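You operate a simulated robot arm through the tools that you are given. There is no shell and no other tool. Be economical: measure what you need, move in short steps, check, and stop when the job is done.

The job below is to be done with a simulated robot arm. You get a single attempt, and the scene is never put back.

JOB
Pile some things up. At the end: the orange pod (marked "20%") stands on top of the orange copper cup; the yellow wax tin from the sideboard end is on the trolley top, with the orange tin (marked "TEA") from there on top of it and the grey tin (marked "MUSTARD") on top of that; the pink brush stands on top of the red book; whatever was shut is shut again. Leave all else as you found it, and nothing knocked over.
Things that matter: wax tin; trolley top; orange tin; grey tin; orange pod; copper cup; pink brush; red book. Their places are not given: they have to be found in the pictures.

Only the result counts: the job must be done as asked and must still hold three seconds after the hand-in. Knocking over, shifting, dropping, spilling or breaking anything else fails it.

ROBOT AND FRAMES
A 7-joint arm with a two-finger parallel gripper, fixed in place. Base frame: the origin is at the foot of the arm, x ahead of it, y to its left, z up; the work surface is at about z = 0.8. Units: m, degrees, N and s.
With the tool pointing down near the work surface it reaches from about 0.24 to 0.68 m from the base axis. Its first joint turns from -66.0 to 66.0 degrees. Payload 2.4 kg.
Tool frame: the origin (TCP) lies between the finger pads and is the grasp point; the fingertips stand 0.03 m ahead of it; z points along the fingers, y is the line along which they close. The gripper opens to 0.094 m. The fingers are 0.028 m wide and 0.01 m thick; the gripper's body (0.05 by 0.096 m) begins 0.055 m behind the TCP.
Orientation is told as [roll, pitch, yaw] about the base's x, y, z axes, in that order, counted from this pose: with the fingers straight down and closing along the base's y, the tool's x points along the base's -x, its y along +y and its z along -z.

CONTROLS
- The arm moves only by the tool drive_tool. Its argument "plan" is a list of rows, each an object of numbers (a shift or turn left out is 0, a gripper value left out holds the last): "tx", "ty", "tz": the shift along the base's x, y, z in m; "rx", "ry", "rz": the turn, a rotation vector about the base's x, y, z in degrees; "claw": the opening, from 0 (shut) to 1 (fully open). In form: [{"tx": .., "ty": .., "tz": .., "rx": .., "ry": .., "rz": .., "claw": ..}, ...]. A call has 1 to 8 rows; each row is the pose to reach, as a shift and turn from the pose commanded when the call began. A row lasts 0.2 s, in which the tool goes at most 0.05 m and 8.6 degrees; a call with a longer step from one row to the next is refused whole, and so is a gripper value outside its range. Where a pose cannot be reached the arm comes as near as it can. A force on the tool above 40 N (or 10 N above the force at the start of the call, whichever is more), or a blocked arm, ends the call early, and 0.2 s more pass. Each finger travels about 0.153 m/s and halts on what it meets, pressing with about 32 N; the grip force reading is that of the motor and also rises with nothing between the fingers. The clock runs only during rows and for 0.2 s after the last one: add rows that repeat a pose to give the fingers time. It gives the time, the measured TCP pose, the force on the tool (base axes), the opening and the grip force at its end, in the units of the frame above (readings bear some noise).
- Cameras (640 x 400 px; columns grow to the right, rows downward): "scene" is fixed at [0.0335, 0.4664, 1.4529]; the picture's right is [-0.82, -0.58, 0.00], its down [-0.29, 0.41, -0.87] and it looks along [0.50, -0.71, -0.50] (base axes); focal length 334 px, centre (320, 200). "wrist" rides on the gripper at [-0.037, 0, -0.058] in the tool frame; the picture's right is [0.00, -1.00, 0.00], its down [0.97, 0.00, -0.24] and it looks along [0.24, 0.00, 0.97] (tool axes); focal length 218 px, centre (320, 200).
- capture(camera): a new picture of that camera. The clock stands still meanwhile.
- measure_at(camera, pixels): for up to 12 pixels [column, row] of the newest picture of that camera ("zoom" is the newest enlarged one), the place [x, y, z] in the base frame of the surface seen there, good to about 0.002 m. The clock stands still meanwhile.
- zoom(camera, box): a new picture of the part [left, top, right, bottom] of that camera's present view, enlarged. The clock stands still meanwhile.
- close_job(): hands the job in; it is judged then, once.

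Work in short steps. Measure before you move; look again where a grasp or a placing could have gone wrong, and mend it. You have 80 turns and 34 pictures in all, those below and enlarged ones among them. Open the gripper and draw the arm clear of the work before you hand the job in, unless the task says otherwise; then end with one line.

The tools are called after "Emit:" by a JSON object that holds its "fn" and its "kwargs". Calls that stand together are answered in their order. drive_tool: Moves the arm, as the interface text tells. Its arguments: {"type":"object","properties":{"plan":{"type":"array","items":{"type":"object","properties":{"tx":{"type":"number"},"ty":{"type":"number"},"tz":{"type":"number"},"rx":{"type":"number"},"ry":{"type":"number"},"rz":{"type":"number"},"claw":{"type":"number"}}}}},"required":["plan"]} The other tools are called the same way: capture (camera) takes a picture; measure_at (camera, pixels) gives the place of the surface under pixels of a picture; zoom (camera, box) takes an enlarged picture of a part of a camera's view; close_job () hands the job in.

At the start:

```text
clock: 0.0
ee_pos: [0.3286, -0.1018, 1.1503]
orientation: [-0.1, 0.0, 0.0]
force: [-0.5, 0.2, -0.1]
opening: 0.0943
gripper_force: 0.0
```

scene: 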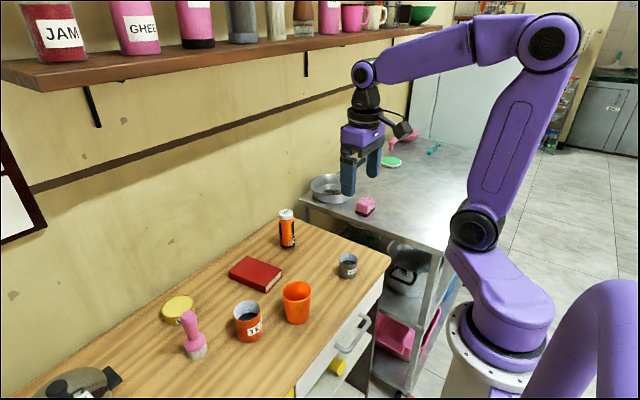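
wrist: 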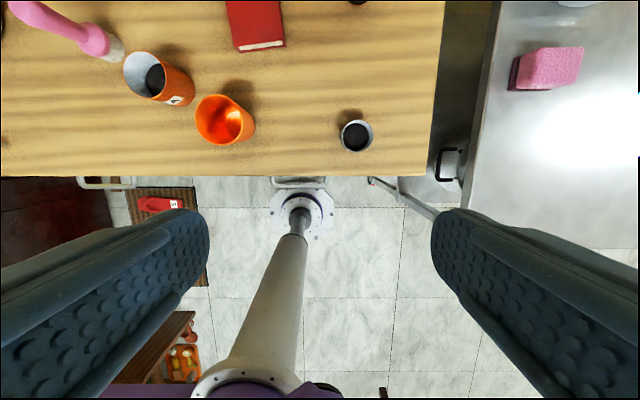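

The sideboard holds the wax tin (178,308), brush (192,335), orange tin (248,320), orange cup (296,300), grey tin (348,265), pod (287,228) and book (255,273). I zoom in for a detailed look before measuring.

Emit:
{"fn": "zoom", "kwargs": {"camera": "scene", "box": [140, 190, 396, 350]}}

Emit:
{"fn": "zoom", "kwargs": {"camera": "scene", "box": [290, 110, 482, 230]}}

```text
2.50 times, centred on (268, 270) of scene
```

zoom: 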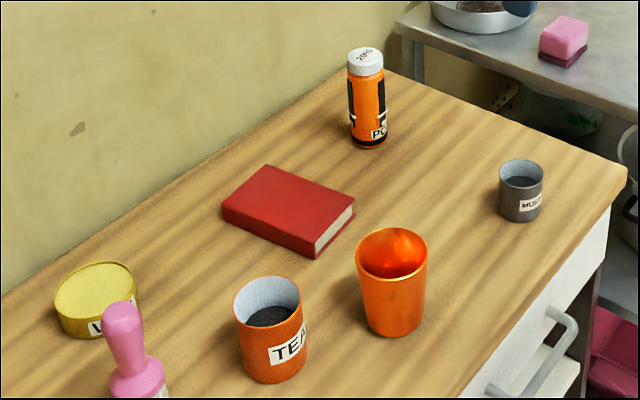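

```text
3.33 times, centred on (386, 170) of scene
```

zoom: 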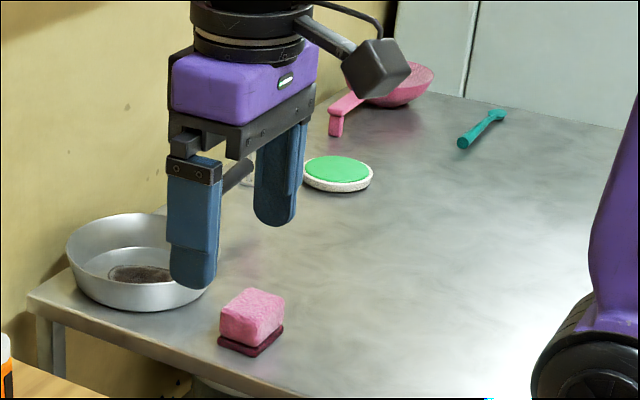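

I measure key points on the objects from the scene zooms and plain view.

Emit:
{"fn": "measure_at", "kwargs": {"camera": "scene", "pixels": [[178, 305], [163, 309], [193, 308], [248, 317], [235, 310], [260, 311], [248, 303], [296, 297], [283, 291], [310, 290], [296, 283], [298, 322]]}}

Emit:
{"fn": "measure_at", "kwargs": {"camera": "scene", "pixels": [[286, 212], [280, 213], [287, 240], [294, 240], [348, 263], [341, 257], [356, 257], [348, 275], [247, 257], [229, 275], [281, 270], [266, 291]]}}

Emit:
{"fn": "measure_at", "kwargs": {"camera": "scene", "pixels": [[188, 314], [192, 330], [196, 345], [197, 355], [420, 190], [400, 210], [410, 165], [365, 200], [330, 190], [300, 200], [445, 245], [390, 258]]}}

Emit:
{"fn": "measure_at", "kwargs": {"camera": "wrist", "pixels": [[355, 136], [225, 120], [155, 80], [358, 0], [256, 25], [95, 40], [545, 70], [500, 160], [425, 165], [520, 20], [100, 165], [105, 45]]}}

```text
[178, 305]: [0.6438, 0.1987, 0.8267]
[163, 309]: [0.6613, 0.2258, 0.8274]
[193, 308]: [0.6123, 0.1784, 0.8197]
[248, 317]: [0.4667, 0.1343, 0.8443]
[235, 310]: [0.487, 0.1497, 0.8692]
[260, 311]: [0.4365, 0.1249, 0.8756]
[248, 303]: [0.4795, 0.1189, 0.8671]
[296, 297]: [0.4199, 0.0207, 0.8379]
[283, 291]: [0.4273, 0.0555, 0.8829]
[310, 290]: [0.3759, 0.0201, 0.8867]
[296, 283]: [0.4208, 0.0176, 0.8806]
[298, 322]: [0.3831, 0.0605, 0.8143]
```

```text
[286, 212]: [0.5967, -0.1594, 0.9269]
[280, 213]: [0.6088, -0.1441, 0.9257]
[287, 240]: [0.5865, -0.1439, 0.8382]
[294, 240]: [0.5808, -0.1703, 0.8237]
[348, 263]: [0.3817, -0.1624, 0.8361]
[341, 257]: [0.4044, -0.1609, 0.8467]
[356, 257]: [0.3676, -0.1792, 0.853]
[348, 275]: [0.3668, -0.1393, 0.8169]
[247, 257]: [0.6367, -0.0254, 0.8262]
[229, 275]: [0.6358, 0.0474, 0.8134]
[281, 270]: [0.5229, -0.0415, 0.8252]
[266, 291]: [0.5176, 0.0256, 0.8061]
```

```text
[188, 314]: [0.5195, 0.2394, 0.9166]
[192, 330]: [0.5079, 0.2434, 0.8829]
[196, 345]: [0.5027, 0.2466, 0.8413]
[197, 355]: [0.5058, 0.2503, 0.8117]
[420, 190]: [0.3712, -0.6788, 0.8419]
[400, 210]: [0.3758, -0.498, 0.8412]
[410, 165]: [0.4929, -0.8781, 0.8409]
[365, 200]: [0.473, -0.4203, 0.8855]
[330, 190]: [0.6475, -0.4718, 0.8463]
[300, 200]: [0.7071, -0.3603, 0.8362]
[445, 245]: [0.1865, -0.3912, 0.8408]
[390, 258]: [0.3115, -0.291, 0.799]
```

```text
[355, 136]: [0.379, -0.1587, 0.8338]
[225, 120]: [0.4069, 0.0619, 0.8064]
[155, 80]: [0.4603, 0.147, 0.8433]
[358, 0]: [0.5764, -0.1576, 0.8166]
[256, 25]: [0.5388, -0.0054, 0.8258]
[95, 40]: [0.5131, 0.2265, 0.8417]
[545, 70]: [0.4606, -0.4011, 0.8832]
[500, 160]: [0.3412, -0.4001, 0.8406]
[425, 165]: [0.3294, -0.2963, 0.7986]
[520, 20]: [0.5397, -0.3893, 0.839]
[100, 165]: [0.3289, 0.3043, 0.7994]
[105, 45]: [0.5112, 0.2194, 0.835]
```

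Table top is at z≈0.80, trolley at 0.841. I look closer at the pod, cup and tins to learn their diameters and whether they're open, lidded or inverted.

Emit:
{"fn": "zoom", "kwargs": {"camera": "scene", "box": [256, 200, 320, 240]}}

Emit:
{"fn": "zoom", "kwargs": {"camera": "scene", "box": [224, 272, 328, 337]}}

```text
10.00 times, centred on (288, 220) of scene
```

zoom: 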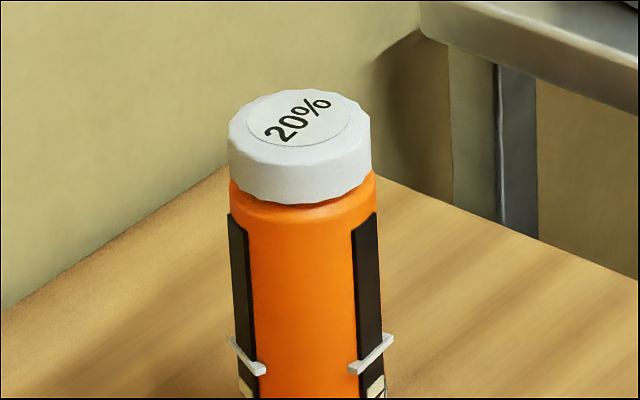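

```text
6.15 times, centred on (276, 304) of scene
```

zoom: 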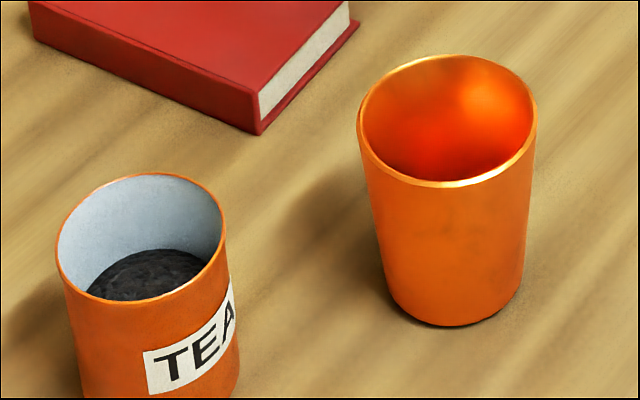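

The newest zoom shows the tea tin rim (58..228, 175..300) and the cup rim (358..537, 55..188). I measure rim points and insides for centres and diameters.

Emit:
{"fn": "measure_at", "kwargs": {"camera": "zoom", "pixels": [[360, 110], [535, 100], [448, 57], [447, 185], [448, 160], [59, 245], [224, 225], [140, 175], [142, 298], [145, 275], [400, 318], [510, 300]]}}

```text
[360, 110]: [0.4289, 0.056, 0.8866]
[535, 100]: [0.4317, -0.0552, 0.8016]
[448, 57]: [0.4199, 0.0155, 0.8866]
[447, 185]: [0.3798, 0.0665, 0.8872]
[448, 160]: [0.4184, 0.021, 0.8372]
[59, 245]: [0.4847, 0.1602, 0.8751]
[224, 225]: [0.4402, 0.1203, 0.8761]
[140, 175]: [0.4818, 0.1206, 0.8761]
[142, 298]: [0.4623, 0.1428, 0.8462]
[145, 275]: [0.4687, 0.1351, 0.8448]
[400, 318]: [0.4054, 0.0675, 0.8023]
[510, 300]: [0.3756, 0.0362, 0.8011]
```

Cup rim is Ø≈0.065 at (0.400, 0.041, 0.887), tea tin Ø≈0.060 at (0.4625, 0.140, 0.876). I measure the wall, the shelf edge and the wax tin extents for clearance.

Emit:
{"fn": "measure_at", "kwargs": {"camera": "scene", "pixels": [[100, 250], [260, 180], [20, 78], [200, 55], [300, 45], [180, 65], [178, 296], [182, 316], [165, 306], [192, 300], [170, 321], [330, 160]]}}

```text
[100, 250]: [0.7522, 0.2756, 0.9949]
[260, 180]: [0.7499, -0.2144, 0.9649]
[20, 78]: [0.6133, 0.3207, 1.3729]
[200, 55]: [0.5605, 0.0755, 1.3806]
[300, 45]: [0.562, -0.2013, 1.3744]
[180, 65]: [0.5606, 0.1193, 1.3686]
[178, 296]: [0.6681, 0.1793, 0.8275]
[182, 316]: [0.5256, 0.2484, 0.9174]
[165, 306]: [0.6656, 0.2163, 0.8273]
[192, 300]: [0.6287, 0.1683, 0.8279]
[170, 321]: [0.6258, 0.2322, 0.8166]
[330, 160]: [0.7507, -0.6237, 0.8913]
```

Wall at x=0.75, shelf front x=0.56 with underside about z=1.36, so I stay low there. I move towards the wax tin (0.64, 0.198), at safe height.

Emit:
{"fn": "drive_tool", "kwargs": {"plan": [{"tx": 0.03, "ty": 0.037, "tz": -0.014, "claw": 1}, {"tx": 0.06, "ty": 0.075, "tz": -0.028}, {"tx": 0.09, "ty": 0.112, "tz": -0.042}, {"tx": 0.12, "ty": 0.15, "tz": -0.056}, {"tx": 0.15, "ty": 0.187, "tz": -0.07}, {"tx": 0.18, "ty": 0.225, "tz": -0.084}, {"tx": 0.21, "ty": 0.262, "tz": -0.1}, {"tx": 0.24, "ty": 0.3, "tz": -0.12}]}}

Emit:
{"fn": "capture", "kwargs": {"camera": "wrist"}}

```text
refused: row 2 steps farther than a row can; nothing moved
```

```text
27 pictures are left
```

wrist: 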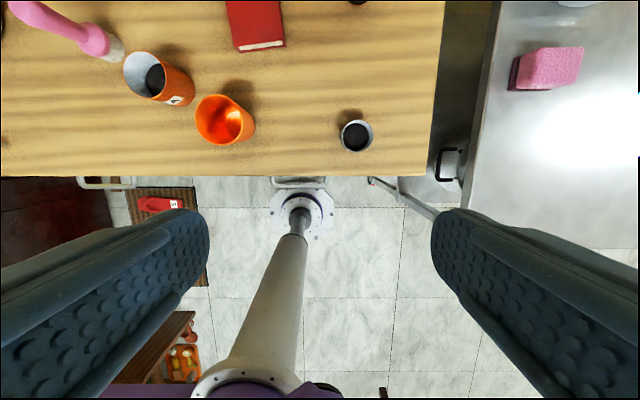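

One step was slightly over 0.05 m; I use smaller steps.

Emit:
{"fn": "drive_tool", "kwargs": {"plan": [{"tx": 0.028, "ty": 0.034, "tz": -0.014, "claw": 1}, {"tx": 0.056, "ty": 0.068, "tz": -0.028}, {"tx": 0.084, "ty": 0.102, "tz": -0.042}, {"tx": 0.112, "ty": 0.136, "tz": -0.056}, {"tx": 0.14, "ty": 0.17, "tz": -0.07}, {"tx": 0.168, "ty": 0.204, "tz": -0.084}, {"tx": 0.196, "ty": 0.238, "tz": -0.098}, {"tx": 0.224, "ty": 0.272, "tz": -0.112}]}}

Emit:
{"fn": "capture", "kwargs": {"camera": "wrist"}}

```text
clock: 1.8
ee_pos: [0.5517, 0.1733, 1.0365]
orientation: [0.0, 0.0, -0.1]
force: [-0.1, -0.4, -0.8]
opening: 0.0942
gripper_force: 0.1
```

```text
26 pictures are left
```

wrist: 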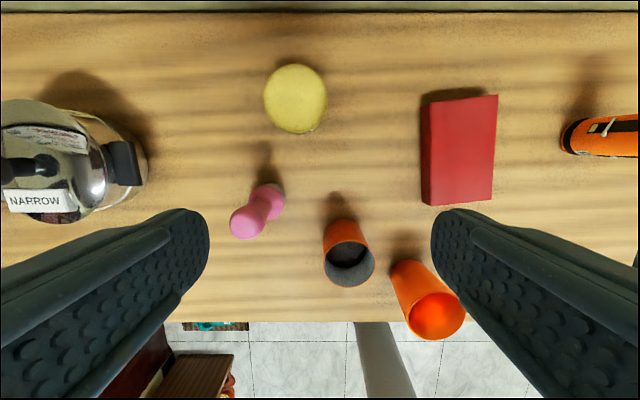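

The wax tin's top spans columns 264–326, rows 64–132. I measure its edges, plus the book and brush.

Emit:
{"fn": "measure_at", "kwargs": {"camera": "wrist", "pixels": [[266, 98], [324, 98], [295, 67], [295, 129], [275, 190], [243, 225], [462, 150], [425, 104], [496, 97], [425, 203], [490, 200], [278, 196]]}}

```text
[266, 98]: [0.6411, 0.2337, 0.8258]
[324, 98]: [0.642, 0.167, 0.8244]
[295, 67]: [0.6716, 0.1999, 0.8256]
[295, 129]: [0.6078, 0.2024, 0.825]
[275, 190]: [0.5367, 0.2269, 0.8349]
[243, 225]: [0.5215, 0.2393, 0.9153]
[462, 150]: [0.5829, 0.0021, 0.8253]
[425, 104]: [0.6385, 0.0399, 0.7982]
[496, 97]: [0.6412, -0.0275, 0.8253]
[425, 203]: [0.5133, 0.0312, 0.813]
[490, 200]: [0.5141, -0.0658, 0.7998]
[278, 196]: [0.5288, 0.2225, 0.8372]
```

Wax tin centre is (0.640, 0.200), Ø0.068, top 0.826. I go above it, then straight down to tip height 0.804.

Emit:
{"fn": "drive_tool", "kwargs": {"plan": [{"tx": 0.044, "ty": 0.014, "tz": 0}, {"tx": 0.088, "ty": 0.027, "tz": 0}, {"tx": 0.088, "ty": 0.027, "tz": -0.045}, {"tx": 0.088, "ty": 0.027, "tz": -0.09}, {"tx": 0.088, "ty": 0.027, "tz": -0.135}, {"tx": 0.088, "ty": 0.027, "tz": -0.165}]}}

```text
clock: 3.2
ee_pos: [0.6398, 0.1972, 0.8719]
orientation: [0.1, 0.1, -0.1]
force: [0.2, 0.6, -0.6]
opening: 0.0942
gripper_force: 0.1
```

Pose is as expected, no contact. I lower 0.037 more and close.

Emit:
{"fn": "drive_tool", "kwargs": {"plan": [{"ty": 0.003, "tz": -0.02}, {"ty": 0.003, "tz": -0.037}, {"ty": 0.003, "tz": -0.037, "claw": 0.6}, {"ty": 0.003, "tz": -0.037, "claw": 0.6}, {"ty": 0.003, "tz": -0.037, "claw": 0.6}]}}

```text
clock: 4.4
ee_pos: [0.6402, 0.2009, 0.8365]
orientation: [0.0, 0.0, -0.1]
force: [-1.7, -1.9, 0.8]
opening: 0.0708
gripper_force: 31.8
```

Grip holds at 0.0708 m. I lift 0.19 m and start towards the trolley.

Emit:
{"fn": "drive_tool", "kwargs": {"plan": [{"tz": 0.04}, {"tz": 0.09}, {"tz": 0.14}, {"tz": 0.18}, {"tx": -0.022, "ty": -0.043, "tz": 0.19}, {"tx": -0.044, "ty": -0.086, "tz": 0.19}, {"tx": -0.066, "ty": -0.129, "tz": 0.19}, {"tx": -0.088, "ty": -0.172, "tz": 0.19}]}}

Emit:
{"fn": "drive_tool", "kwargs": {"plan": [{"tx": -0.022, "ty": -0.043}, {"tx": -0.044, "ty": -0.086}, {"tx": -0.066, "ty": -0.129}, {"tx": -0.088, "ty": -0.172}, {"tx": -0.11, "ty": -0.215}, {"tx": -0.132, "ty": -0.258}, {"tx": -0.154, "ty": -0.301}, {"tx": -0.176, "ty": -0.344}]}}

```text
clock: 6.2
ee_pos: [0.5489, 0.0296, 1.0253]
orientation: [0.1, 0.0, 0.0]
force: [-0.3, 0.1, -5.5]
opening: 0.0708
gripper_force: 31.6
```

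```text
clock: 8.0
ee_pos: [0.3753, -0.316, 1.0239]
orientation: [0.0, 0.0, 0.0]
force: [-0.3, -0.7, -3.8]
opening: 0.071
gripper_force: 32.1
```

Now over to (0.33, -0.42) and down; placement TCP z should be about 0.878.

Emit:
{"fn": "drive_tool", "kwargs": {"plan": [{"tx": -0.022, "ty": -0.044}, {"tx": -0.045, "ty": -0.088}, {"tx": -0.045, "ty": -0.104, "tz": -0.03}, {"tx": -0.045, "ty": -0.104, "tz": -0.075}, {"tx": -0.045, "ty": -0.104, "tz": -0.115}, {"tx": -0.045, "ty": -0.104, "tz": -0.13}]}}

Emit:
{"fn": "drive_tool", "kwargs": {"plan": [{"tz": -0.008}, {"tz": -0.014}, {"tz": -0.0165}, {"tz": -0.0165}]}}

```text
clock: 9.4
ee_pos: [0.3315, -0.4194, 0.895]
orientation: [0.1, 0.0, -0.1]
force: [-0.4, 0.3, -4.9]
opening: 0.0712
gripper_force: 31.7
```

```text
clock: 10.4
ee_pos: [0.3315, -0.4194, 0.8796]
orientation: [0.0, 0.0, -0.1]
force: [0.4, 0.2, -5.0]
opening: 0.0708
gripper_force: 31.8
```

Not yet touching (force still the load). I lower a few mm more.

Emit:
{"fn": "drive_tool", "kwargs": {"plan": [{"tz": -0.0015}, {"tz": -0.003}, {"tz": -0.003}]}}

```text
clock: 11.2
ee_pos: [0.3308, -0.4199, 0.8756]
orientation: [0.0, 0.0, 0.0]
force: [-0.1, 0.2, -5.4]
opening: 0.0713
gripper_force: 31.7
```

Still hanging; continue in small steps.

Emit:
{"fn": "drive_tool", "kwargs": {"plan": [{"tz": -0.0015}, {"tz": -0.0015}]}}

Emit:
{"fn": "drive_tool", "kwargs": {"plan": [{"tz": -0.001}, {"tz": -0.001}]}}

```text
clock: 11.8
ee_pos: [0.3314, -0.4211, 0.8759]
orientation: [0.1, 0.0, 0.1]
force: [-4.6, 6.5, 16.5]
opening: 0.0713
gripper_force: 32.3
```

```text
clock: 12.4
ee_pos: [0.3312, -0.4195, 0.874]
orientation: [-0.2, -0.1, 0.1]
force: [-4.6, 8.6, 38.8]
opening: 0.0714
gripper_force: 31.5
```

Contact is firm now. I relieve 1 mm, open, and rise straight up.

Emit:
{"fn": "drive_tool", "kwargs": {"plan": [{"tz": 0.0015}, {"tz": 0.0015, "claw": 1}, {"tz": 0.0015, "claw": 1}, {"tz": 0.03}, {"tz": 0.07}, {"tz": 0.11}, {"tz": 0.15}]}}

Emit:
{"fn": "capture", "kwargs": {"camera": "wrist"}}

```text
clock: 14.0
ee_pos: [0.3301, -0.4207, 1.022]
orientation: [0.1, 0.0, 0.0]
force: [0.1, 0.4, 0.2]
opening: 0.094
gripper_force: 0.2
```

```text
25 pictures are left
```

wrist: 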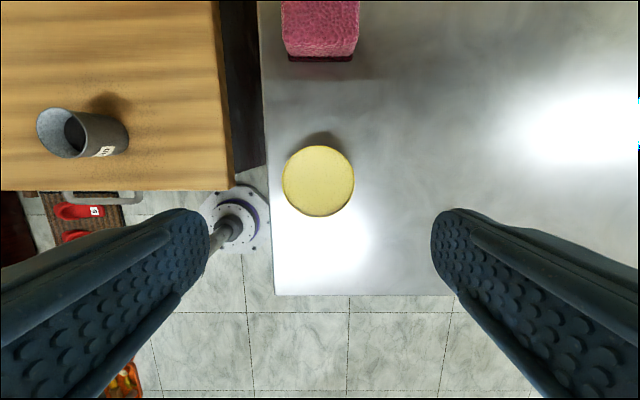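

The wax tin sits on the trolley at (318,181). I measure its place now.

Emit:
{"fn": "measure_at", "kwargs": {"camera": "wrist", "pixels": [[285, 180], [351, 180], [318, 148], [318, 213], [318, 180]]}}

```text
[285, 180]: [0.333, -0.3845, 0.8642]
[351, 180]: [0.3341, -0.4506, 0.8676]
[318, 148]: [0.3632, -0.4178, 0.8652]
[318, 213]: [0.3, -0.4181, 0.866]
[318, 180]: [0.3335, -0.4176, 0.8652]
```

Wax tin centre (0.332, -0.418), top 0.8655. Next I fetch the tea tin at (0.4625, 0.140).

Emit:
{"fn": "drive_tool", "kwargs": {"plan": [{"tx": 0.011, "ty": 0.047}, {"tx": 0.022, "ty": 0.094}, {"tx": 0.033, "ty": 0.141}, {"tx": 0.044, "ty": 0.188}, {"tx": 0.055, "ty": 0.235}, {"tx": 0.066, "ty": 0.282}, {"tx": 0.077, "ty": 0.329}, {"tx": 0.088, "ty": 0.376}]}}

Emit:
{"fn": "drive_tool", "kwargs": {"plan": [{"tx": 0.011, "ty": 0.046}, {"tx": 0.022, "ty": 0.092}, {"tx": 0.034, "ty": 0.138}, {"tx": 0.0445, "ty": 0.1845}]}}

Emit:
{"fn": "capture", "kwargs": {"camera": "wrist"}}

```text
clock: 15.8
ee_pos: [0.4201, -0.0442, 1.0249]
orientation: [-0.1, -0.1, 0.0]
force: [-0.4, -0.2, -0.3]
opening: 0.0939
gripper_force: 0.1
```

```text
clock: 16.8
ee_pos: [0.4657, 0.1398, 1.0213]
orientation: [0.0, 0.1, 0.0]
force: [0.2, 0.3, 0.6]
opening: 0.094
gripper_force: 0.0
```

```text
24 pictures are left
```

wrist: 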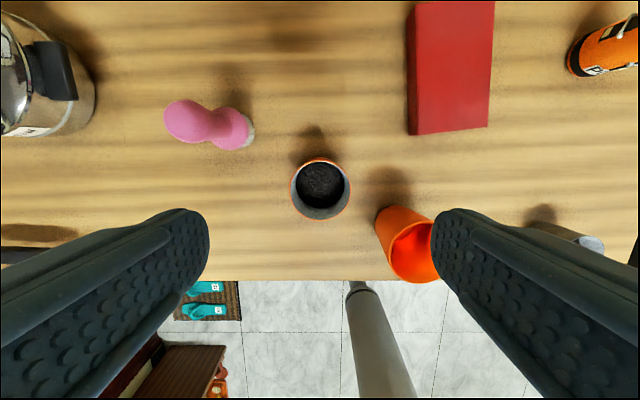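

The tea tin rim spans columns 291–351, rows 158–219; I check its exact centre.

Emit:
{"fn": "measure_at", "kwargs": {"camera": "wrist", "pixels": [[292, 191], [350, 191], [321, 218], [321, 159], [321, 180], [227, 132], [240, 145], [250, 135], [185, 120], [235, 118]]}}

```text
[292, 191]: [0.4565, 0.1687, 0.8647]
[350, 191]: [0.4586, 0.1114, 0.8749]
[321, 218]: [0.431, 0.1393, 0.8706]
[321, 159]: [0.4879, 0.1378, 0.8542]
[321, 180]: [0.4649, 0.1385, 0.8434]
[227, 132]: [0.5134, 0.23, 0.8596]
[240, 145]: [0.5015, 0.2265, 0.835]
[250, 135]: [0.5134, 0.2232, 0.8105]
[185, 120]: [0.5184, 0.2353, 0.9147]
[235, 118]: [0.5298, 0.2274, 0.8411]
```

Tea tin centre ≈ (0.461, 0.1395). Descend to TCP z 0.845 and close.

Emit:
{"fn": "drive_tool", "kwargs": {"plan": [{"tx": -0.0045, "tz": -0.03}, {"tx": -0.0045, "tz": -0.075}, {"tx": -0.0045, "tz": -0.115}, {"tx": -0.0045, "tz": -0.15}, {"tx": -0.0045, "tz": -0.175}, {"tx": -0.0045, "tz": -0.175, "claw": 0.5}, {"tx": -0.0045, "tz": -0.175, "claw": 0.5}, {"tx": -0.0045, "tz": -0.175, "claw": 0.5}]}}

```text
clock: 18.6
ee_pos: [0.4617, 0.1401, 0.8473]
orientation: [0.0, 0.0, 0.1]
force: [-0.1, -0.2, 0.2]
opening: 0.06
gripper_force: 31.8
```

Gripped at 0.060 m. Lift 0.2 m and carry towards the wax tin (shift -0.130, -0.558).

Emit:
{"fn": "drive_tool", "kwargs": {"plan": [{"tz": 0.03}, {"tz": 0.075}, {"tz": 0.12}, {"tz": 0.165}, {"tz": 0.19}, {"tx": -0.011, "ty": -0.045, "tz": 0.19}, {"tx": -0.022, "ty": -0.09, "tz": 0.19}, {"tx": -0.033, "ty": -0.135, "tz": 0.19}]}}

Emit:
{"fn": "drive_tool", "kwargs": {"plan": [{"tx": -0.011, "ty": -0.046}, {"tx": -0.022, "ty": -0.092}, {"tx": -0.033, "ty": -0.138}, {"tx": -0.044, "ty": -0.184}, {"tx": -0.055, "ty": -0.23}, {"tx": -0.066, "ty": -0.276}, {"tx": -0.077, "ty": -0.322}, {"tx": -0.088, "ty": -0.368}]}}

Emit:
{"fn": "drive_tool", "kwargs": {"plan": [{"tx": -0.0045, "ty": -0.03}, {"tx": -0.009, "ty": -0.055}, {"tx": -0.009, "ty": -0.055, "tz": -0.03}, {"tx": -0.009, "ty": -0.055, "tz": -0.07}, {"tx": -0.009, "ty": -0.055, "tz": -0.1}, {"tx": -0.009, "ty": -0.055, "tz": -0.115}]}}

```text
clock: 20.4
ee_pos: [0.4266, 0.0055, 1.036]
orientation: [0.0, -0.1, -0.1]
force: [0.2, -0.4, -0.5]
opening: 0.0597
gripper_force: 32.0
```

```text
clock: 22.2
ee_pos: [0.3397, -0.3639, 1.039]
orientation: [0.1, 0.1, -0.1]
force: [0.0, -0.4, -0.7]
opening: 0.0596
gripper_force: 32.0
```

```text
clock: 23.6
ee_pos: [0.3288, -0.4164, 0.9236]
orientation: [0.0, 0.0, 0.1]
force: [-0.4, -0.2, -1.3]
opening: 0.0593
gripper_force: 31.7
```

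Now 11 mm above contact; I correct x by +2.5 mm and lower.

Emit:
{"fn": "drive_tool", "kwargs": {"plan": [{"tx": 0.0025, "ty": -0.001, "tz": -0.005}, {"tx": 0.0025, "ty": -0.001, "tz": -0.009}, {"tx": 0.0025, "ty": -0.001, "tz": -0.009}]}}

Emit:
{"fn": "drive_tool", "kwargs": {"plan": [{"tz": -0.0015}, {"tz": -0.0015}]}}

```text
clock: 24.4
ee_pos: [0.3324, -0.4183, 0.9157]
orientation: [-0.3, -0.1, 0.0]
force: [0.9, -0.8, 26.6]
opening: 0.0598
gripper_force: 32.4
```

```text
clock: 25.0
ee_pos: [0.3326, -0.4172, 0.9126]
orientation: [-0.1, -0.1, 0.1]
force: [0.7, -0.6, 24.4]
opening: 0.0592
gripper_force: 31.7
```

In contact. Relieve 1 mm, open, rise and look.

Emit:
{"fn": "drive_tool", "kwargs": {"plan": [{"tz": 0.0015}, {"tz": 0.0015, "claw": 1}, {"tz": 0.0015, "claw": 1}, {"tz": 0.03}, {"tz": 0.07}, {"tz": 0.1}, {"tz": 0.12}]}}

Emit:
{"fn": "capture", "kwargs": {"camera": "wrist"}}

Emit:
{"fn": "zoom", "kwargs": {"camera": "scene", "box": [300, 150, 460, 250]}}

```text
clock: 26.6
ee_pos: [0.3306, -0.4178, 1.0334]
orientation: [0.0, 0.0, -0.1]
force: [-0.3, 0.2, 0.3]
opening: 0.0938
gripper_force: 0.0
```

```text
23 pictures are left
```

wrist: 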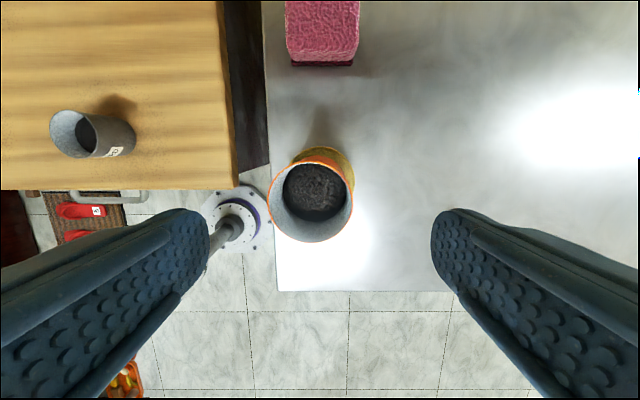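

```text
4.00 times, centred on (380, 200) of scene
```

zoom: 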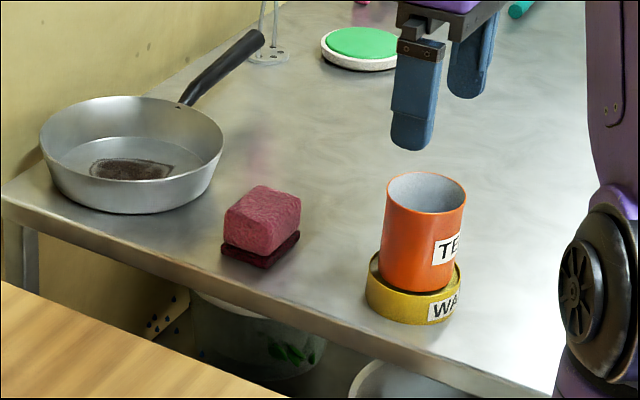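

The tea tin stands on the wax tin; I measure its rim (columns 268–354, rows 158–241) and the wax tin's visible edge, plus the grey tin.

Emit:
{"fn": "measure_at", "kwargs": {"camera": "wrist", "pixels": [[270, 198], [353, 198], [311, 239], [325, 160], [315, 190], [352, 165], [57, 143], [78, 112], [85, 135], [130, 137], [78, 155]]}}

Emit:
{"fn": "measure_at", "kwargs": {"camera": "zoom", "pixels": [[388, 195], [464, 195], [426, 212], [426, 174], [369, 275], [459, 285], [375, 262], [463, 268]]}}

```text
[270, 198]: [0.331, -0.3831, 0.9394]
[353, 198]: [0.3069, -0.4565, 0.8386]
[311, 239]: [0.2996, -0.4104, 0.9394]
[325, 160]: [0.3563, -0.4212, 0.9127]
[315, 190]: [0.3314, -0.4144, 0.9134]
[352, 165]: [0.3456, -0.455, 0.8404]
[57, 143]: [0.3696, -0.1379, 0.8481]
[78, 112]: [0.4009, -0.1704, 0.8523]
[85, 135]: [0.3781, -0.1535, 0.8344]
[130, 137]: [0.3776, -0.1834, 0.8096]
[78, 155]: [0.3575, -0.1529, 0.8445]
```

```text
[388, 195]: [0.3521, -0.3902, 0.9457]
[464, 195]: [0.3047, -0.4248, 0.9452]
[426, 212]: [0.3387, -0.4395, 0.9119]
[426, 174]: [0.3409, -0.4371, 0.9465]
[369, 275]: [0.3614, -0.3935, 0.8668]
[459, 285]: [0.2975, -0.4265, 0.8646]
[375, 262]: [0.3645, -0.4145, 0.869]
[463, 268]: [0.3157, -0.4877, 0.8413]
```

Tea rim centre ≈ (0.330, -0.412), rim z≈0.943, contents 0.913. Next I go above the grey tin near (0.382, -0.160).

Emit:
{"fn": "drive_tool", "kwargs": {"plan": [{"tx": 0.009, "ty": 0.045}, {"tx": 0.018, "ty": 0.09}, {"tx": 0.027, "ty": 0.135}, {"tx": 0.036, "ty": 0.18}, {"tx": 0.045, "ty": 0.225}, {"tx": 0.0515, "ty": 0.258}, {"tx": 0.0515, "ty": 0.258, "tz": -0.05}]}}

Emit:
{"fn": "capture", "kwargs": {"camera": "wrist"}}

```text
clock: 28.2
ee_pos: [0.3825, -0.1605, 0.9785]
orientation: [0.1, 0.0, -0.1]
force: [0.2, -0.6, -0.4]
opening: 0.0936
gripper_force: 0.1
```

```text
21 pictures are left
```

wrist: 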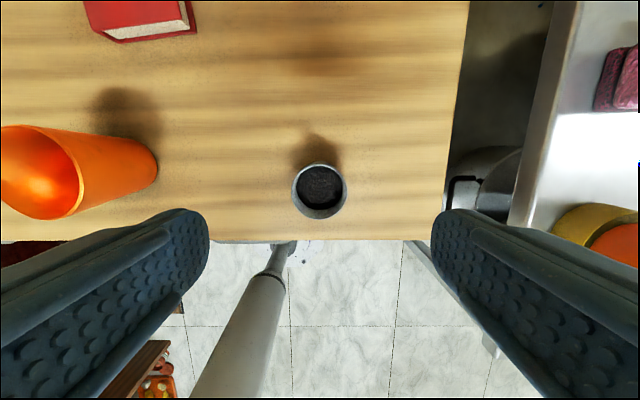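

The grey tin's rim spans columns 292–348, rows 163–219; I measure it.

Emit:
{"fn": "measure_at", "kwargs": {"camera": "wrist", "pixels": [[293, 190], [346, 190], [320, 164], [320, 218], [320, 190], [320, 217], [294, 195], [345, 195]]}}

```text
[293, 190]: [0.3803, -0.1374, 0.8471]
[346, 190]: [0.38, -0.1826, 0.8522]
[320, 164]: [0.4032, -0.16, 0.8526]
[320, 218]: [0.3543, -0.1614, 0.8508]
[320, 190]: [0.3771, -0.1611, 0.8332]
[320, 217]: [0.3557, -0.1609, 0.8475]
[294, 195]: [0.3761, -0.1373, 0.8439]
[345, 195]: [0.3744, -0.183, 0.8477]
```

Grey tin centre (0.379, -0.1605), Ø0.048, rim 0.855. I grip only its top 19 mm, so the fingers stay above the tea tin's rim.

Emit:
{"fn": "drive_tool", "kwargs": {"plan": [{"tx": -0.0035, "tz": -0.04}, {"tx": -0.0035, "tz": -0.08}, {"tx": -0.0035, "tz": -0.1125}, {"tx": -0.0035, "tz": -0.1125, "claw": 0.4}, {"tx": -0.0035, "tz": -0.1125, "claw": 0.4}, {"tx": -0.0035, "tz": -0.1125, "claw": 0.4}, {"tx": -0.0035, "tz": -0.1125, "claw": 0.4}]}}

Emit:
{"fn": "drive_tool", "kwargs": {"plan": [{"tz": 0.03}, {"tz": 0.07}, {"tz": 0.115}, {"tz": 0.16}, {"tx": -0.009, "ty": -0.044, "tz": 0.175}, {"tx": -0.018, "ty": -0.088, "tz": 0.175}, {"tx": -0.027, "ty": -0.132, "tz": 0.175}, {"tx": -0.036, "ty": -0.176, "tz": 0.175}]}}

```text
clock: 29.8
ee_pos: [0.3798, -0.1614, 0.8699]
orientation: [0.0, 0.0, 0.0]
force: [-0.1, 0.6, 0.2]
opening: 0.0483
gripper_force: 31.9
```

```text
clock: 31.6
ee_pos: [0.3444, -0.3361, 1.0459]
orientation: [0.0, 0.0, 0.0]
force: [-0.4, -0.2, 0.1]
opening: 0.0485
gripper_force: 31.7
```

Grey tin held. I move above the tea tin and then check alignment in a scene zoom before lowering.

Emit:
{"fn": "drive_tool", "kwargs": {"plan": [{"tx": -0.007, "ty": -0.038}, {"tx": -0.0145, "ty": -0.076}, {"tx": -0.0145, "ty": -0.076, "tz": -0.015}]}}

Emit:
{"fn": "zoom", "kwargs": {"camera": "scene", "box": [374, 170, 438, 210]}}

Emit:
{"fn": "capture", "kwargs": {"camera": "wrist"}}

```text
clock: 32.4
ee_pos: [0.3289, -0.4122, 1.0298]
orientation: [0.0, 0.0, 0.0]
force: [0.0, -0.3, -0.7]
opening: 0.0484
gripper_force: 32.0
```

```text
10.00 times, centred on (406, 190) of scene
```

zoom: 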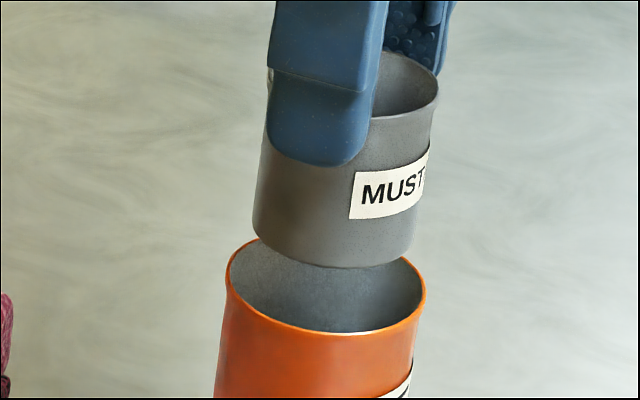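

```text
19 pictures are left
```

wrist: 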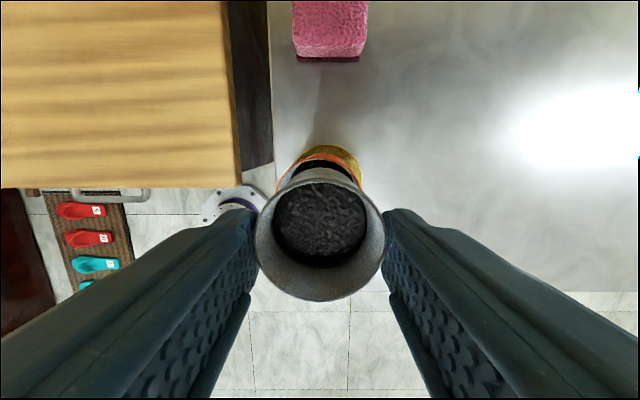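

I measure the tea rim outer points (230,275), (424,290), (360,331), (290,322) and grey tin bottom edge.

Emit:
{"fn": "measure_at", "kwargs": {"camera": "zoom", "pixels": [[229, 275], [424, 290], [360, 333], [290, 325], [330, 332], [256, 225], [412, 240], [335, 265], [300, 260], [380, 262], [405, 260]]}}

```text
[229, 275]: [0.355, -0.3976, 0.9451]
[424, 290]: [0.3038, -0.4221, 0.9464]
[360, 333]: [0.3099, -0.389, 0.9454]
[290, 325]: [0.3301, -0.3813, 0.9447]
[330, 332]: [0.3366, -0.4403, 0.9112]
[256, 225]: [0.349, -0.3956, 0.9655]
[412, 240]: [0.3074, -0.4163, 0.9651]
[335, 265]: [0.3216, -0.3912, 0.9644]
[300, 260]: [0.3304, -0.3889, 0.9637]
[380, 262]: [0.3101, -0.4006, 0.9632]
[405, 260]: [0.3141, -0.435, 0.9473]
```

The fits agree: tea (0.3305, -0.4105), grey (0.3305, -0.412), so they are aligned within 1.5 mm. I lower slowly towards the rim level.

Emit:
{"fn": "drive_tool", "kwargs": {"plan": [{"ty": 0.001, "tz": -0.01}, {"ty": 0.001, "tz": -0.016}, {"ty": 0.001, "tz": -0.021}, {"ty": 0.001, "tz": -0.025}, {"ty": 0.001, "tz": -0.025}]}}

```text
clock: 33.6
ee_pos: [0.3304, -0.4098, 1.0054]
orientation: [0.0, 0.0, -0.1]
force: [0.9, -1.4, 13.3]
opening: 0.0485
gripper_force: 32.1
```

There's 13 N of contact near rim level. I look at whether it's a rim touch or a solid top.

Emit:
{"fn": "zoom", "kwargs": {"camera": "scene", "box": [374, 180, 438, 220]}}

```text
10.00 times, centred on (406, 200) of scene
```

zoom: 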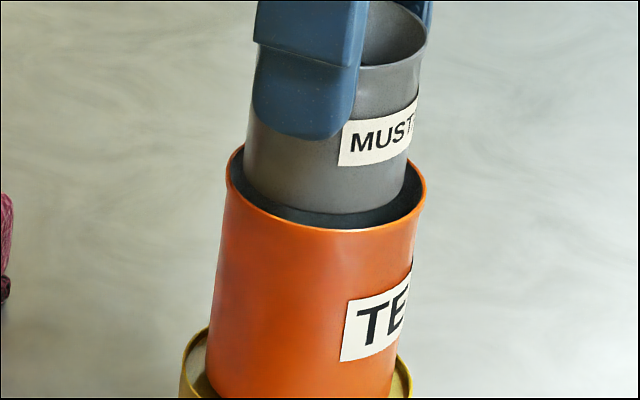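

Emit:
{"fn": "measure_at", "kwargs": {"camera": "zoom", "pixels": [[250, 188], [325, 211], [400, 195], [290, 206], [325, 226], [228, 175], [424, 195], [280, 222]]}}

```text
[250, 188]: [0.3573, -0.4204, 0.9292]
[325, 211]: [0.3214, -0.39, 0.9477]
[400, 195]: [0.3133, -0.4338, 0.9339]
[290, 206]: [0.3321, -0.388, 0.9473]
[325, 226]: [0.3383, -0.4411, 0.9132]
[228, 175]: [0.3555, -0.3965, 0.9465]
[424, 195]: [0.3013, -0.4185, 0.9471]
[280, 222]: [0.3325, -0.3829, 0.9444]
```

The grey tin's bottom edge is at 0.947, level with the tea rim and centred, with force rising: it rests on a solid top at rim level. I open and rise.

Emit:
{"fn": "drive_tool", "kwargs": {"plan": [{"claw": 0.4}, {"claw": 0.8}, {"claw": 0.9}, {"tz": 0.03, "claw": 1}, {"tz": 0.07}, {"tz": 0.1}]}}

Emit:
{"fn": "zoom", "kwargs": {"camera": "scene", "box": [358, 165, 454, 225]}}

```text
clock: 35.0
ee_pos: [0.3304, -0.4111, 1.106]
orientation: [-0.1, -0.1, 0.1]
force: [0.3, 0.1, -0.7]
opening: 0.0939
gripper_force: 0.1
```

```text
6.67 times, centred on (406, 195) of scene
```

zoom: 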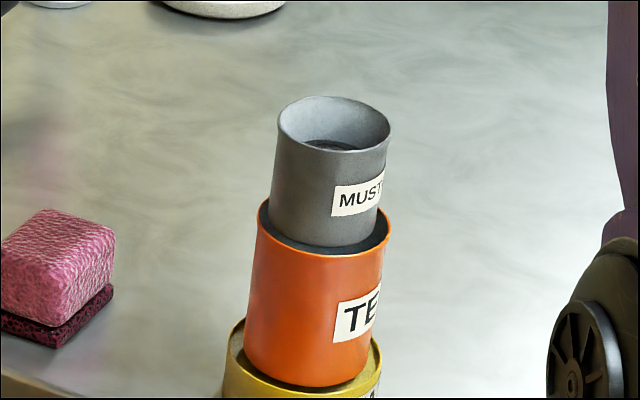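

The tin tower stands. Now on to the pod: move to about (0.55, -0.155, 1.06) and look down.

Emit:
{"fn": "drive_tool", "kwargs": {"plan": [{"tx": 0.0275, "ty": 0.032, "tz": 0}, {"tx": 0.055, "ty": 0.064, "tz": 0}, {"tx": 0.0825, "ty": 0.096, "tz": 0}, {"tx": 0.11, "ty": 0.128, "tz": -0.01}, {"tx": 0.1375, "ty": 0.16, "tz": -0.02}, {"tx": 0.165, "ty": 0.192, "tz": -0.03}, {"tx": 0.1925, "ty": 0.224, "tz": -0.04}, {"tx": 0.22, "ty": 0.256, "tz": -0.046}]}}

Emit:
{"fn": "capture", "kwargs": {"camera": "wrist"}}

```text
clock: 36.8
ee_pos: [0.549, -0.1558, 1.0563]
orientation: [-0.1, -0.1, -0.1]
force: [-0.3, -0.9, 0.3]
opening: 0.0941
gripper_force: 0.0
```

```text
16 pictures are left
```

wrist: 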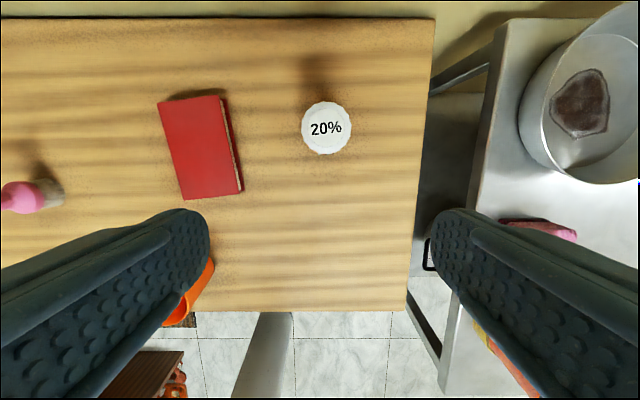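

The pod cap spans columns 302–351, rows 102–154. Measure it and the book corners.

Emit:
{"fn": "measure_at", "kwargs": {"camera": "wrist", "pixels": [[304, 128], [349, 128], [326, 105], [326, 151], [326, 128], [160, 105], [220, 98], [185, 198], [240, 188], [200, 147]]}}

Emit:
{"fn": "zoom", "kwargs": {"camera": "scene", "box": [262, 205, 318, 255]}}

```text
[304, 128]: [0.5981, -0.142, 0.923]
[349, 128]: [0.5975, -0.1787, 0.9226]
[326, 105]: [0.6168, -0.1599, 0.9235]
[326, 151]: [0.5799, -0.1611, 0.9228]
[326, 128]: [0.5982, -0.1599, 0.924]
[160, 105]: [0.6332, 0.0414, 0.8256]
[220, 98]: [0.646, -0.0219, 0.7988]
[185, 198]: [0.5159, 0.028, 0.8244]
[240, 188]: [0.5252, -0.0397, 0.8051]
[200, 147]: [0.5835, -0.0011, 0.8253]
```

```text
8.00 times, centred on (290, 230) of scene
```

zoom: 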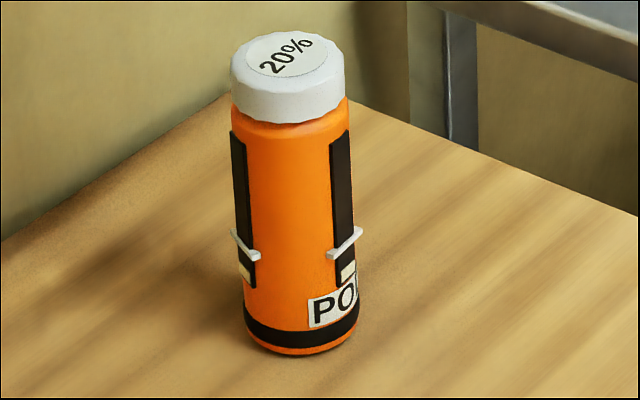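

Pod centre (0.598, -0.160), top 0.924. Side rails lie along roughly ±(0.82, 0.58), so closing along y misses them. Position above and descend to TCP z 0.885.

Emit:
{"fn": "drive_tool", "kwargs": {"plan": [{"tx": 0.025, "ty": -0.002}, {"tx": 0.049, "ty": -0.004}, {"tx": 0.049, "ty": -0.004, "tz": -0.04}, {"tx": 0.049, "ty": -0.004, "tz": -0.08}, {"tx": 0.049, "ty": -0.004, "tz": -0.12}, {"tx": 0.049, "ty": -0.004, "tz": -0.15}, {"tx": 0.049, "ty": -0.004, "tz": -0.171}]}}

Emit:
{"fn": "drive_tool", "kwargs": {"plan": [{"claw": 0.7}, {"claw": 0.3}, {"claw": 0.3}, {"claw": 0.3}]}}

```text
clock: 38.4
ee_pos: [0.5983, -0.1613, 0.8881]
orientation: [0.0, 0.0, -0.1]
force: [0.7, 0.7, 0.3]
opening: 0.0941
gripper_force: 0.1
```

```text
clock: 39.4
ee_pos: [0.5969, -0.1599, 0.8887]
orientation: [0.0, 0.1, 0.0]
force: [0.4, 1.1, 0.0]
opening: 0.0433
gripper_force: 31.9
```

Gripped at 0.043 m. Lift 0.15 m and carry towards the cup.

Emit:
{"fn": "drive_tool", "kwargs": {"plan": [{"tz": 0.03}, {"tz": 0.07}, {"tz": 0.11}, {"tz": 0.15}, {"tx": -0.03, "ty": 0.03, "tz": 0.15}, {"tx": -0.06, "ty": 0.06, "tz": 0.15}, {"tx": -0.09, "ty": 0.09, "tz": 0.15}, {"tx": -0.12, "ty": 0.12, "tz": 0.15}]}}

Emit:
{"fn": "drive_tool", "kwargs": {"plan": [{"tx": -0.03, "ty": 0.03}, {"tx": -0.06, "ty": 0.06}, {"tx": -0.0775, "ty": 0.081}, {"tx": -0.0775, "ty": 0.081}]}}

Emit:
{"fn": "zoom", "kwargs": {"camera": "scene", "box": [248, 225, 344, 325]}}

```text
clock: 41.2
ee_pos: [0.4776, -0.0388, 1.0365]
orientation: [0.0, 0.0, -0.1]
force: [-0.1, 0.1, -2.1]
opening: 0.0437
gripper_force: 32.2
```

```text
clock: 42.2
ee_pos: [0.4007, 0.041, 1.037]
orientation: [0.1, -0.1, -0.1]
force: [-0.5, -0.7, -1.8]
opening: 0.0436
gripper_force: 31.7
```

```text
4.00 times, centred on (296, 275) of scene
```

zoom: 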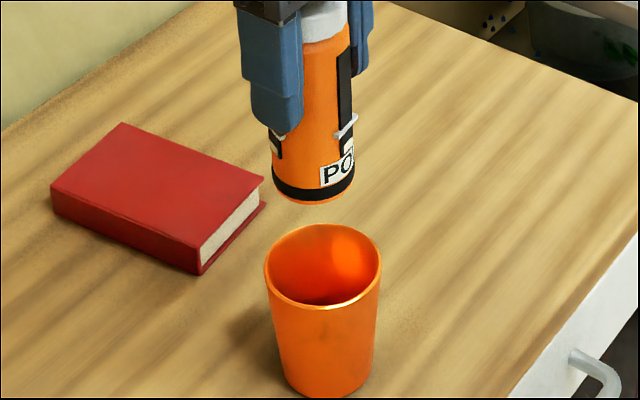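

Measure the cup rim and pod bottom edge for alignment.

Emit:
{"fn": "measure_at", "kwargs": {"camera": "zoom", "pixels": [[266, 270], [379, 262], [322, 307], [300, 300], [350, 303], [320, 226], [274, 190], [313, 203], [295, 200], [335, 199], [352, 182]]}}

```text
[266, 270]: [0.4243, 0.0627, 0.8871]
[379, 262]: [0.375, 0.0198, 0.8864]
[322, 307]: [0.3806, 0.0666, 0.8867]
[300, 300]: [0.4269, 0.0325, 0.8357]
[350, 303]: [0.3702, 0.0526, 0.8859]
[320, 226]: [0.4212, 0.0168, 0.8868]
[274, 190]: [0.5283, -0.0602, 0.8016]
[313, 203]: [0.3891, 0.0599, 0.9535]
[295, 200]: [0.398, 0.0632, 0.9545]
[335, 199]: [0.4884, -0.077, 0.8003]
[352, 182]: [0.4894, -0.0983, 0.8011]
```

Cup centre (0.400, 0.0415) and pod axis (0.401, 0.042) match. Lower 0.058, then in small steps.

Emit:
{"fn": "drive_tool", "kwargs": {"plan": [{"tz": -0.025}, {"tz": -0.045}, {"tz": -0.056}, {"tz": -0.06}, {"tz": -0.06}]}}

Emit:
{"fn": "drive_tool", "kwargs": {"plan": [{"tz": -0.0015}, {"tz": -0.003}, {"tz": -0.003}]}}

```text
clock: 43.4
ee_pos: [0.4001, 0.0411, 0.9775]
orientation: [0.0, 0.0, 0.0]
force: [0.0, 0.4, -1.8]
opening: 0.0436
gripper_force: 31.8
```

```text
clock: 44.2
ee_pos: [0.4001, 0.0422, 0.9754]
orientation: [0.0, 0.0, 0.0]
force: [0.5, 0.3, -1.7]
opening: 0.0436
gripper_force: 31.9
```

Emit:
{"fn": "drive_tool", "kwargs": {"plan": [{"tz": -0.0015}, {"tz": -0.003}, {"tz": -0.003}]}}

Emit:
{"fn": "drive_tool", "kwargs": {"plan": [{"tz": -0.001}, {"tz": -0.002}, {"tz": -0.002}]}}

```text
clock: 45.0
ee_pos: [0.4018, 0.0431, 0.9736]
orientation: [0.0, -0.2, 0.1]
force: [-1.4, -0.4, 17.7]
opening: 0.0436
gripper_force: 32.2
```

```text
clock: 45.8
ee_pos: [0.402, 0.0419, 0.9712]
orientation: [0.1, -0.1, -0.1]
force: [2.1, 3.0, 23.5]
opening: 0.0431
gripper_force: 31.6
```

Solid contact at rim height, as expected. I ease off 1 mm, open gently and rise.

Emit:
{"fn": "drive_tool", "kwargs": {"plan": [{"tz": 0.001}, {"tz": 0.001, "claw": 0.52}, {"tz": 0.001, "claw": 0.7}, {"tz": 0.001, "claw": 0.9}, {"tz": 0.03}, {"tz": 0.065}, {"tz": 0.1}]}}

Emit:
{"fn": "zoom", "kwargs": {"camera": "scene", "box": [140, 190, 396, 350]}}

```text
clock: 47.4
ee_pos: [0.4, 0.0421, 1.0698]
orientation: [0.0, 0.1, -0.1]
force: [-1.2, 0.8, -0.7]
opening: 0.0846
gripper_force: 0.0
```

```text
2.50 times, centred on (268, 270) of scene
```

zoom: 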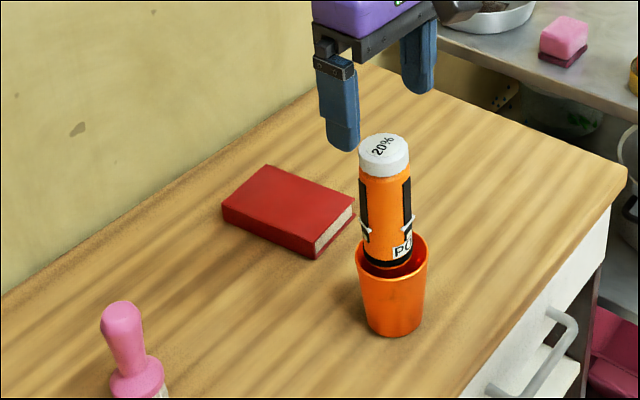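

The pod stands on the cup. I rise a bit and go over the brush near (0.51, 0.236).

Emit:
{"fn": "drive_tool", "kwargs": {"plan": [{"tz": 0.03, "claw": 1}, {"tx": 0.02, "ty": 0.04, "tz": 0.03}, {"tx": 0.04, "ty": 0.08, "tz": 0.03}, {"tx": 0.06, "ty": 0.12, "tz": 0.03}, {"tx": 0.08, "ty": 0.16, "tz": 0.01}, {"tx": 0.09, "ty": 0.194, "tz": -0.01}]}}

Emit:
{"fn": "capture", "kwargs": {"camera": "wrist"}}

Emit:
{"fn": "zoom", "kwargs": {"camera": "scene", "box": [152, 300, 232, 370]}}

```text
clock: 48.8
ee_pos: [0.4908, 0.2347, 1.0612]
orientation: [0.0, 0.0, -0.1]
force: [-0.5, 0.7, 0.1]
opening: 0.0942
gripper_force: 0.0
```

```text
12 pictures are left
```

wrist: 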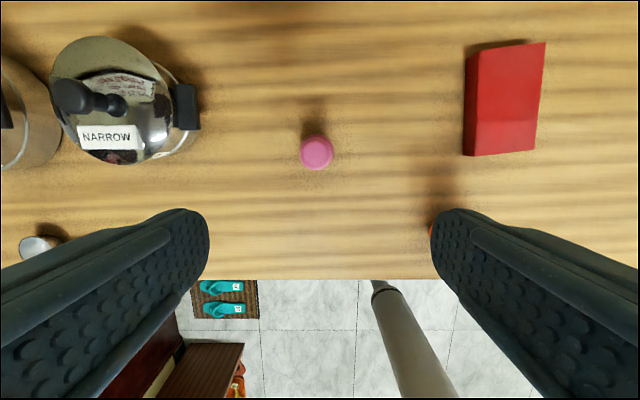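

```text
5.71 times, centred on (192, 335) of scene
```

zoom: 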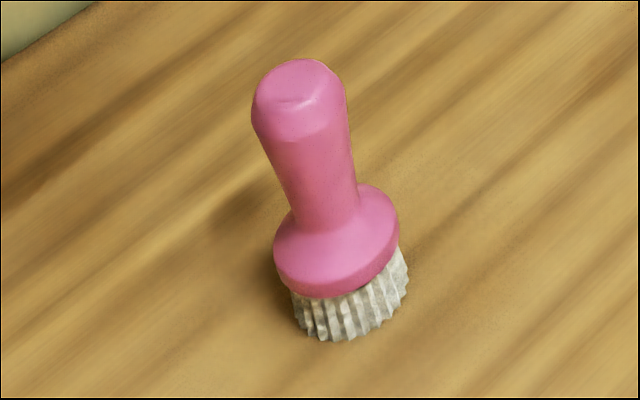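

The brush is upright with knob at wrist (317,152). Measure the knob and the base.

Emit:
{"fn": "measure_at", "kwargs": {"camera": "wrist", "pixels": [[317, 152], [303, 152], [331, 152], [317, 138], [317, 166], [316, 146], [505, 100], [470, 58], [468, 153], [535, 148], [543, 45]]}}

Emit:
{"fn": "measure_at", "kwargs": {"camera": "zoom", "pixels": [[300, 75], [255, 110], [346, 100], [290, 190], [355, 175], [278, 262], [398, 225], [335, 285], [305, 325], [405, 280], [350, 335], [325, 190]]}}

```text
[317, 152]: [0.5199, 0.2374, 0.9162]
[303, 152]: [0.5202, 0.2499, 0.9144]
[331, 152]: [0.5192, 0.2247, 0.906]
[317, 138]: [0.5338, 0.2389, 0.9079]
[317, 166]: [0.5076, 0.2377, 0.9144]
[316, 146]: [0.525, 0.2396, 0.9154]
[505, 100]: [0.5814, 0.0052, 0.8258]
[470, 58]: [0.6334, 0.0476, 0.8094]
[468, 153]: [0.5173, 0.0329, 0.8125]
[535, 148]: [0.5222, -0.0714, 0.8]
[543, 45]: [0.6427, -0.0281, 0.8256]
```

```text
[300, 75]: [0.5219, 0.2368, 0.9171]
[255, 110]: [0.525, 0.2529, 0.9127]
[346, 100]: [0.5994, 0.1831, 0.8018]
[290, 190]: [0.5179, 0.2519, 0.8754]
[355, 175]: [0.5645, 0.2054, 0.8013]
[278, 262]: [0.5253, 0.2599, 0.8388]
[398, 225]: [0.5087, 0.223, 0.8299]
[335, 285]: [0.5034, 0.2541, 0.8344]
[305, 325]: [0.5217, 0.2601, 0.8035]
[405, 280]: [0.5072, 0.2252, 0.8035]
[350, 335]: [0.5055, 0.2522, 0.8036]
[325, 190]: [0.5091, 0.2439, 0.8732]
```

Brush axis (0.520, 0.2385), knob Ø≈0.028, flange below z 0.845. I descend to TCP z 0.893 and close.

Emit:
{"fn": "drive_tool", "kwargs": {"plan": [{"tx": 0.029, "ty": 0.004, "tz": -0.02}, {"tx": 0.029, "ty": 0.004, "tz": -0.06}, {"tx": 0.029, "ty": 0.004, "tz": -0.1}, {"tx": 0.029, "ty": 0.004, "tz": -0.14}, {"tx": 0.029, "ty": 0.004, "tz": -0.168}, {"tx": 0.029, "ty": 0.004, "tz": -0.168}]}}

Emit:
{"fn": "drive_tool", "kwargs": {"plan": [{"claw": 0.6}, {"claw": 0.2}, {"claw": 0.15}, {"claw": 0.15}, {"claw": 0.15}]}}

```text
clock: 50.2
ee_pos: [0.5193, 0.2393, 0.8931]
orientation: [0.1, 0.0, 0.0]
force: [0.0, 0.6, 0.9]
opening: 0.0939
gripper_force: 0.0
```

```text
clock: 51.4
ee_pos: [0.5186, 0.2393, 0.8943]
orientation: [0.0, 0.0, 0.1]
force: [-1.0, -0.3, -0.5]
opening: 0.0301
gripper_force: 31.7
```

Gripped at 0.030 m. Lift 0.1 m and carry to above the book centre (0.578, 0.0015).

Emit:
{"fn": "drive_tool", "kwargs": {"plan": [{"tz": 0.04}, {"tz": 0.08}, {"tz": 0.1}, {"tx": 0.011, "ty": -0.045, "tz": 0.1}, {"tx": 0.022, "ty": -0.09, "tz": 0.1}, {"tx": 0.033, "ty": -0.135, "tz": 0.1}, {"tx": 0.044, "ty": -0.18, "tz": 0.1}]}}

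Emit:
{"fn": "capture", "kwargs": {"camera": "scene"}}

```text
clock: 53.0
ee_pos: [0.5631, 0.0598, 0.99]
orientation: [0.0, 0.0, 0.0]
force: [0.0, -0.3, -0.4]
opening: 0.03
gripper_force: 32.0
```

```text
10 pictures are left
```

scene: 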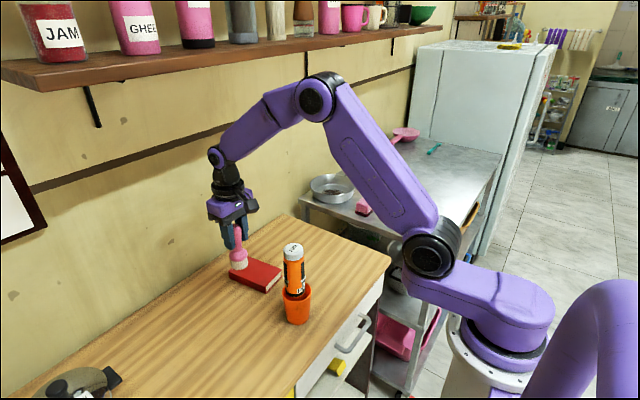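

The arm clears the pod well. I go over the book centre and lower to about 7 mm above.

Emit:
{"fn": "drive_tool", "kwargs": {"plan": [{"tx": 0.007, "ty": -0.029}, {"tx": 0.0145, "ty": -0.058}, {"tx": 0.0145, "ty": -0.058, "tz": -0.03}, {"tx": 0.0145, "ty": -0.058, "tz": -0.055}, {"tx": 0.0145, "ty": -0.058, "tz": -0.065}, {"tx": 0.0145, "ty": -0.058, "tz": -0.065}]}}

Emit:
{"fn": "drive_tool", "kwargs": {"plan": [{"tz": -0.0015}, {"tz": -0.003}, {"tz": -0.0045}, {"tz": -0.0045}]}}

```text
clock: 54.4
ee_pos: [0.5783, 0.002, 0.927]
orientation: [0.0, 0.0, 0.0]
force: [-0.1, 0.7, -0.3]
opening: 0.0303
gripper_force: 32.0
```

```text
clock: 55.4
ee_pos: [0.5774, 0.0029, 0.9226]
orientation: [0.0, 0.1, 0.0]
force: [-0.7, 0.1, 0.4]
opening: 0.0299
gripper_force: 31.8
```

Emit:
{"fn": "drive_tool", "kwargs": {"plan": [{"tz": -0.001}, {"tz": -0.0025}, {"tz": -0.0025}]}}

Emit:
{"fn": "drive_tool", "kwargs": {"plan": [{"tz": -0.001}, {"tz": -0.0015}, {"tz": -0.0015}]}}

Emit:
{"fn": "zoom", "kwargs": {"camera": "scene", "box": [200, 220, 296, 300]}}

```text
clock: 56.2
ee_pos: [0.5786, 0.0028, 0.9199]
orientation: [0.0, -0.1, 0.1]
force: [-0.5, -0.6, -1.3]
opening: 0.0299
gripper_force: 31.9
```

```text
clock: 57.0
ee_pos: [0.5788, 0.0028, 0.9188]
orientation: [0.1, -0.1, 0.0]
force: [-1.7, 0.4, 10.2]
opening: 0.03
gripper_force: 32.0
```

```text
5.00 times, centred on (248, 260) of scene
```

zoom: 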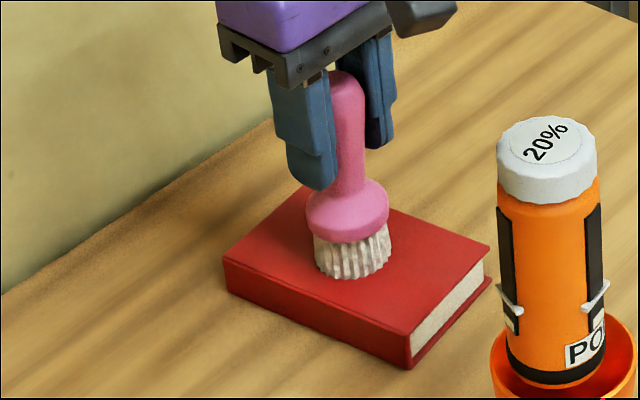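

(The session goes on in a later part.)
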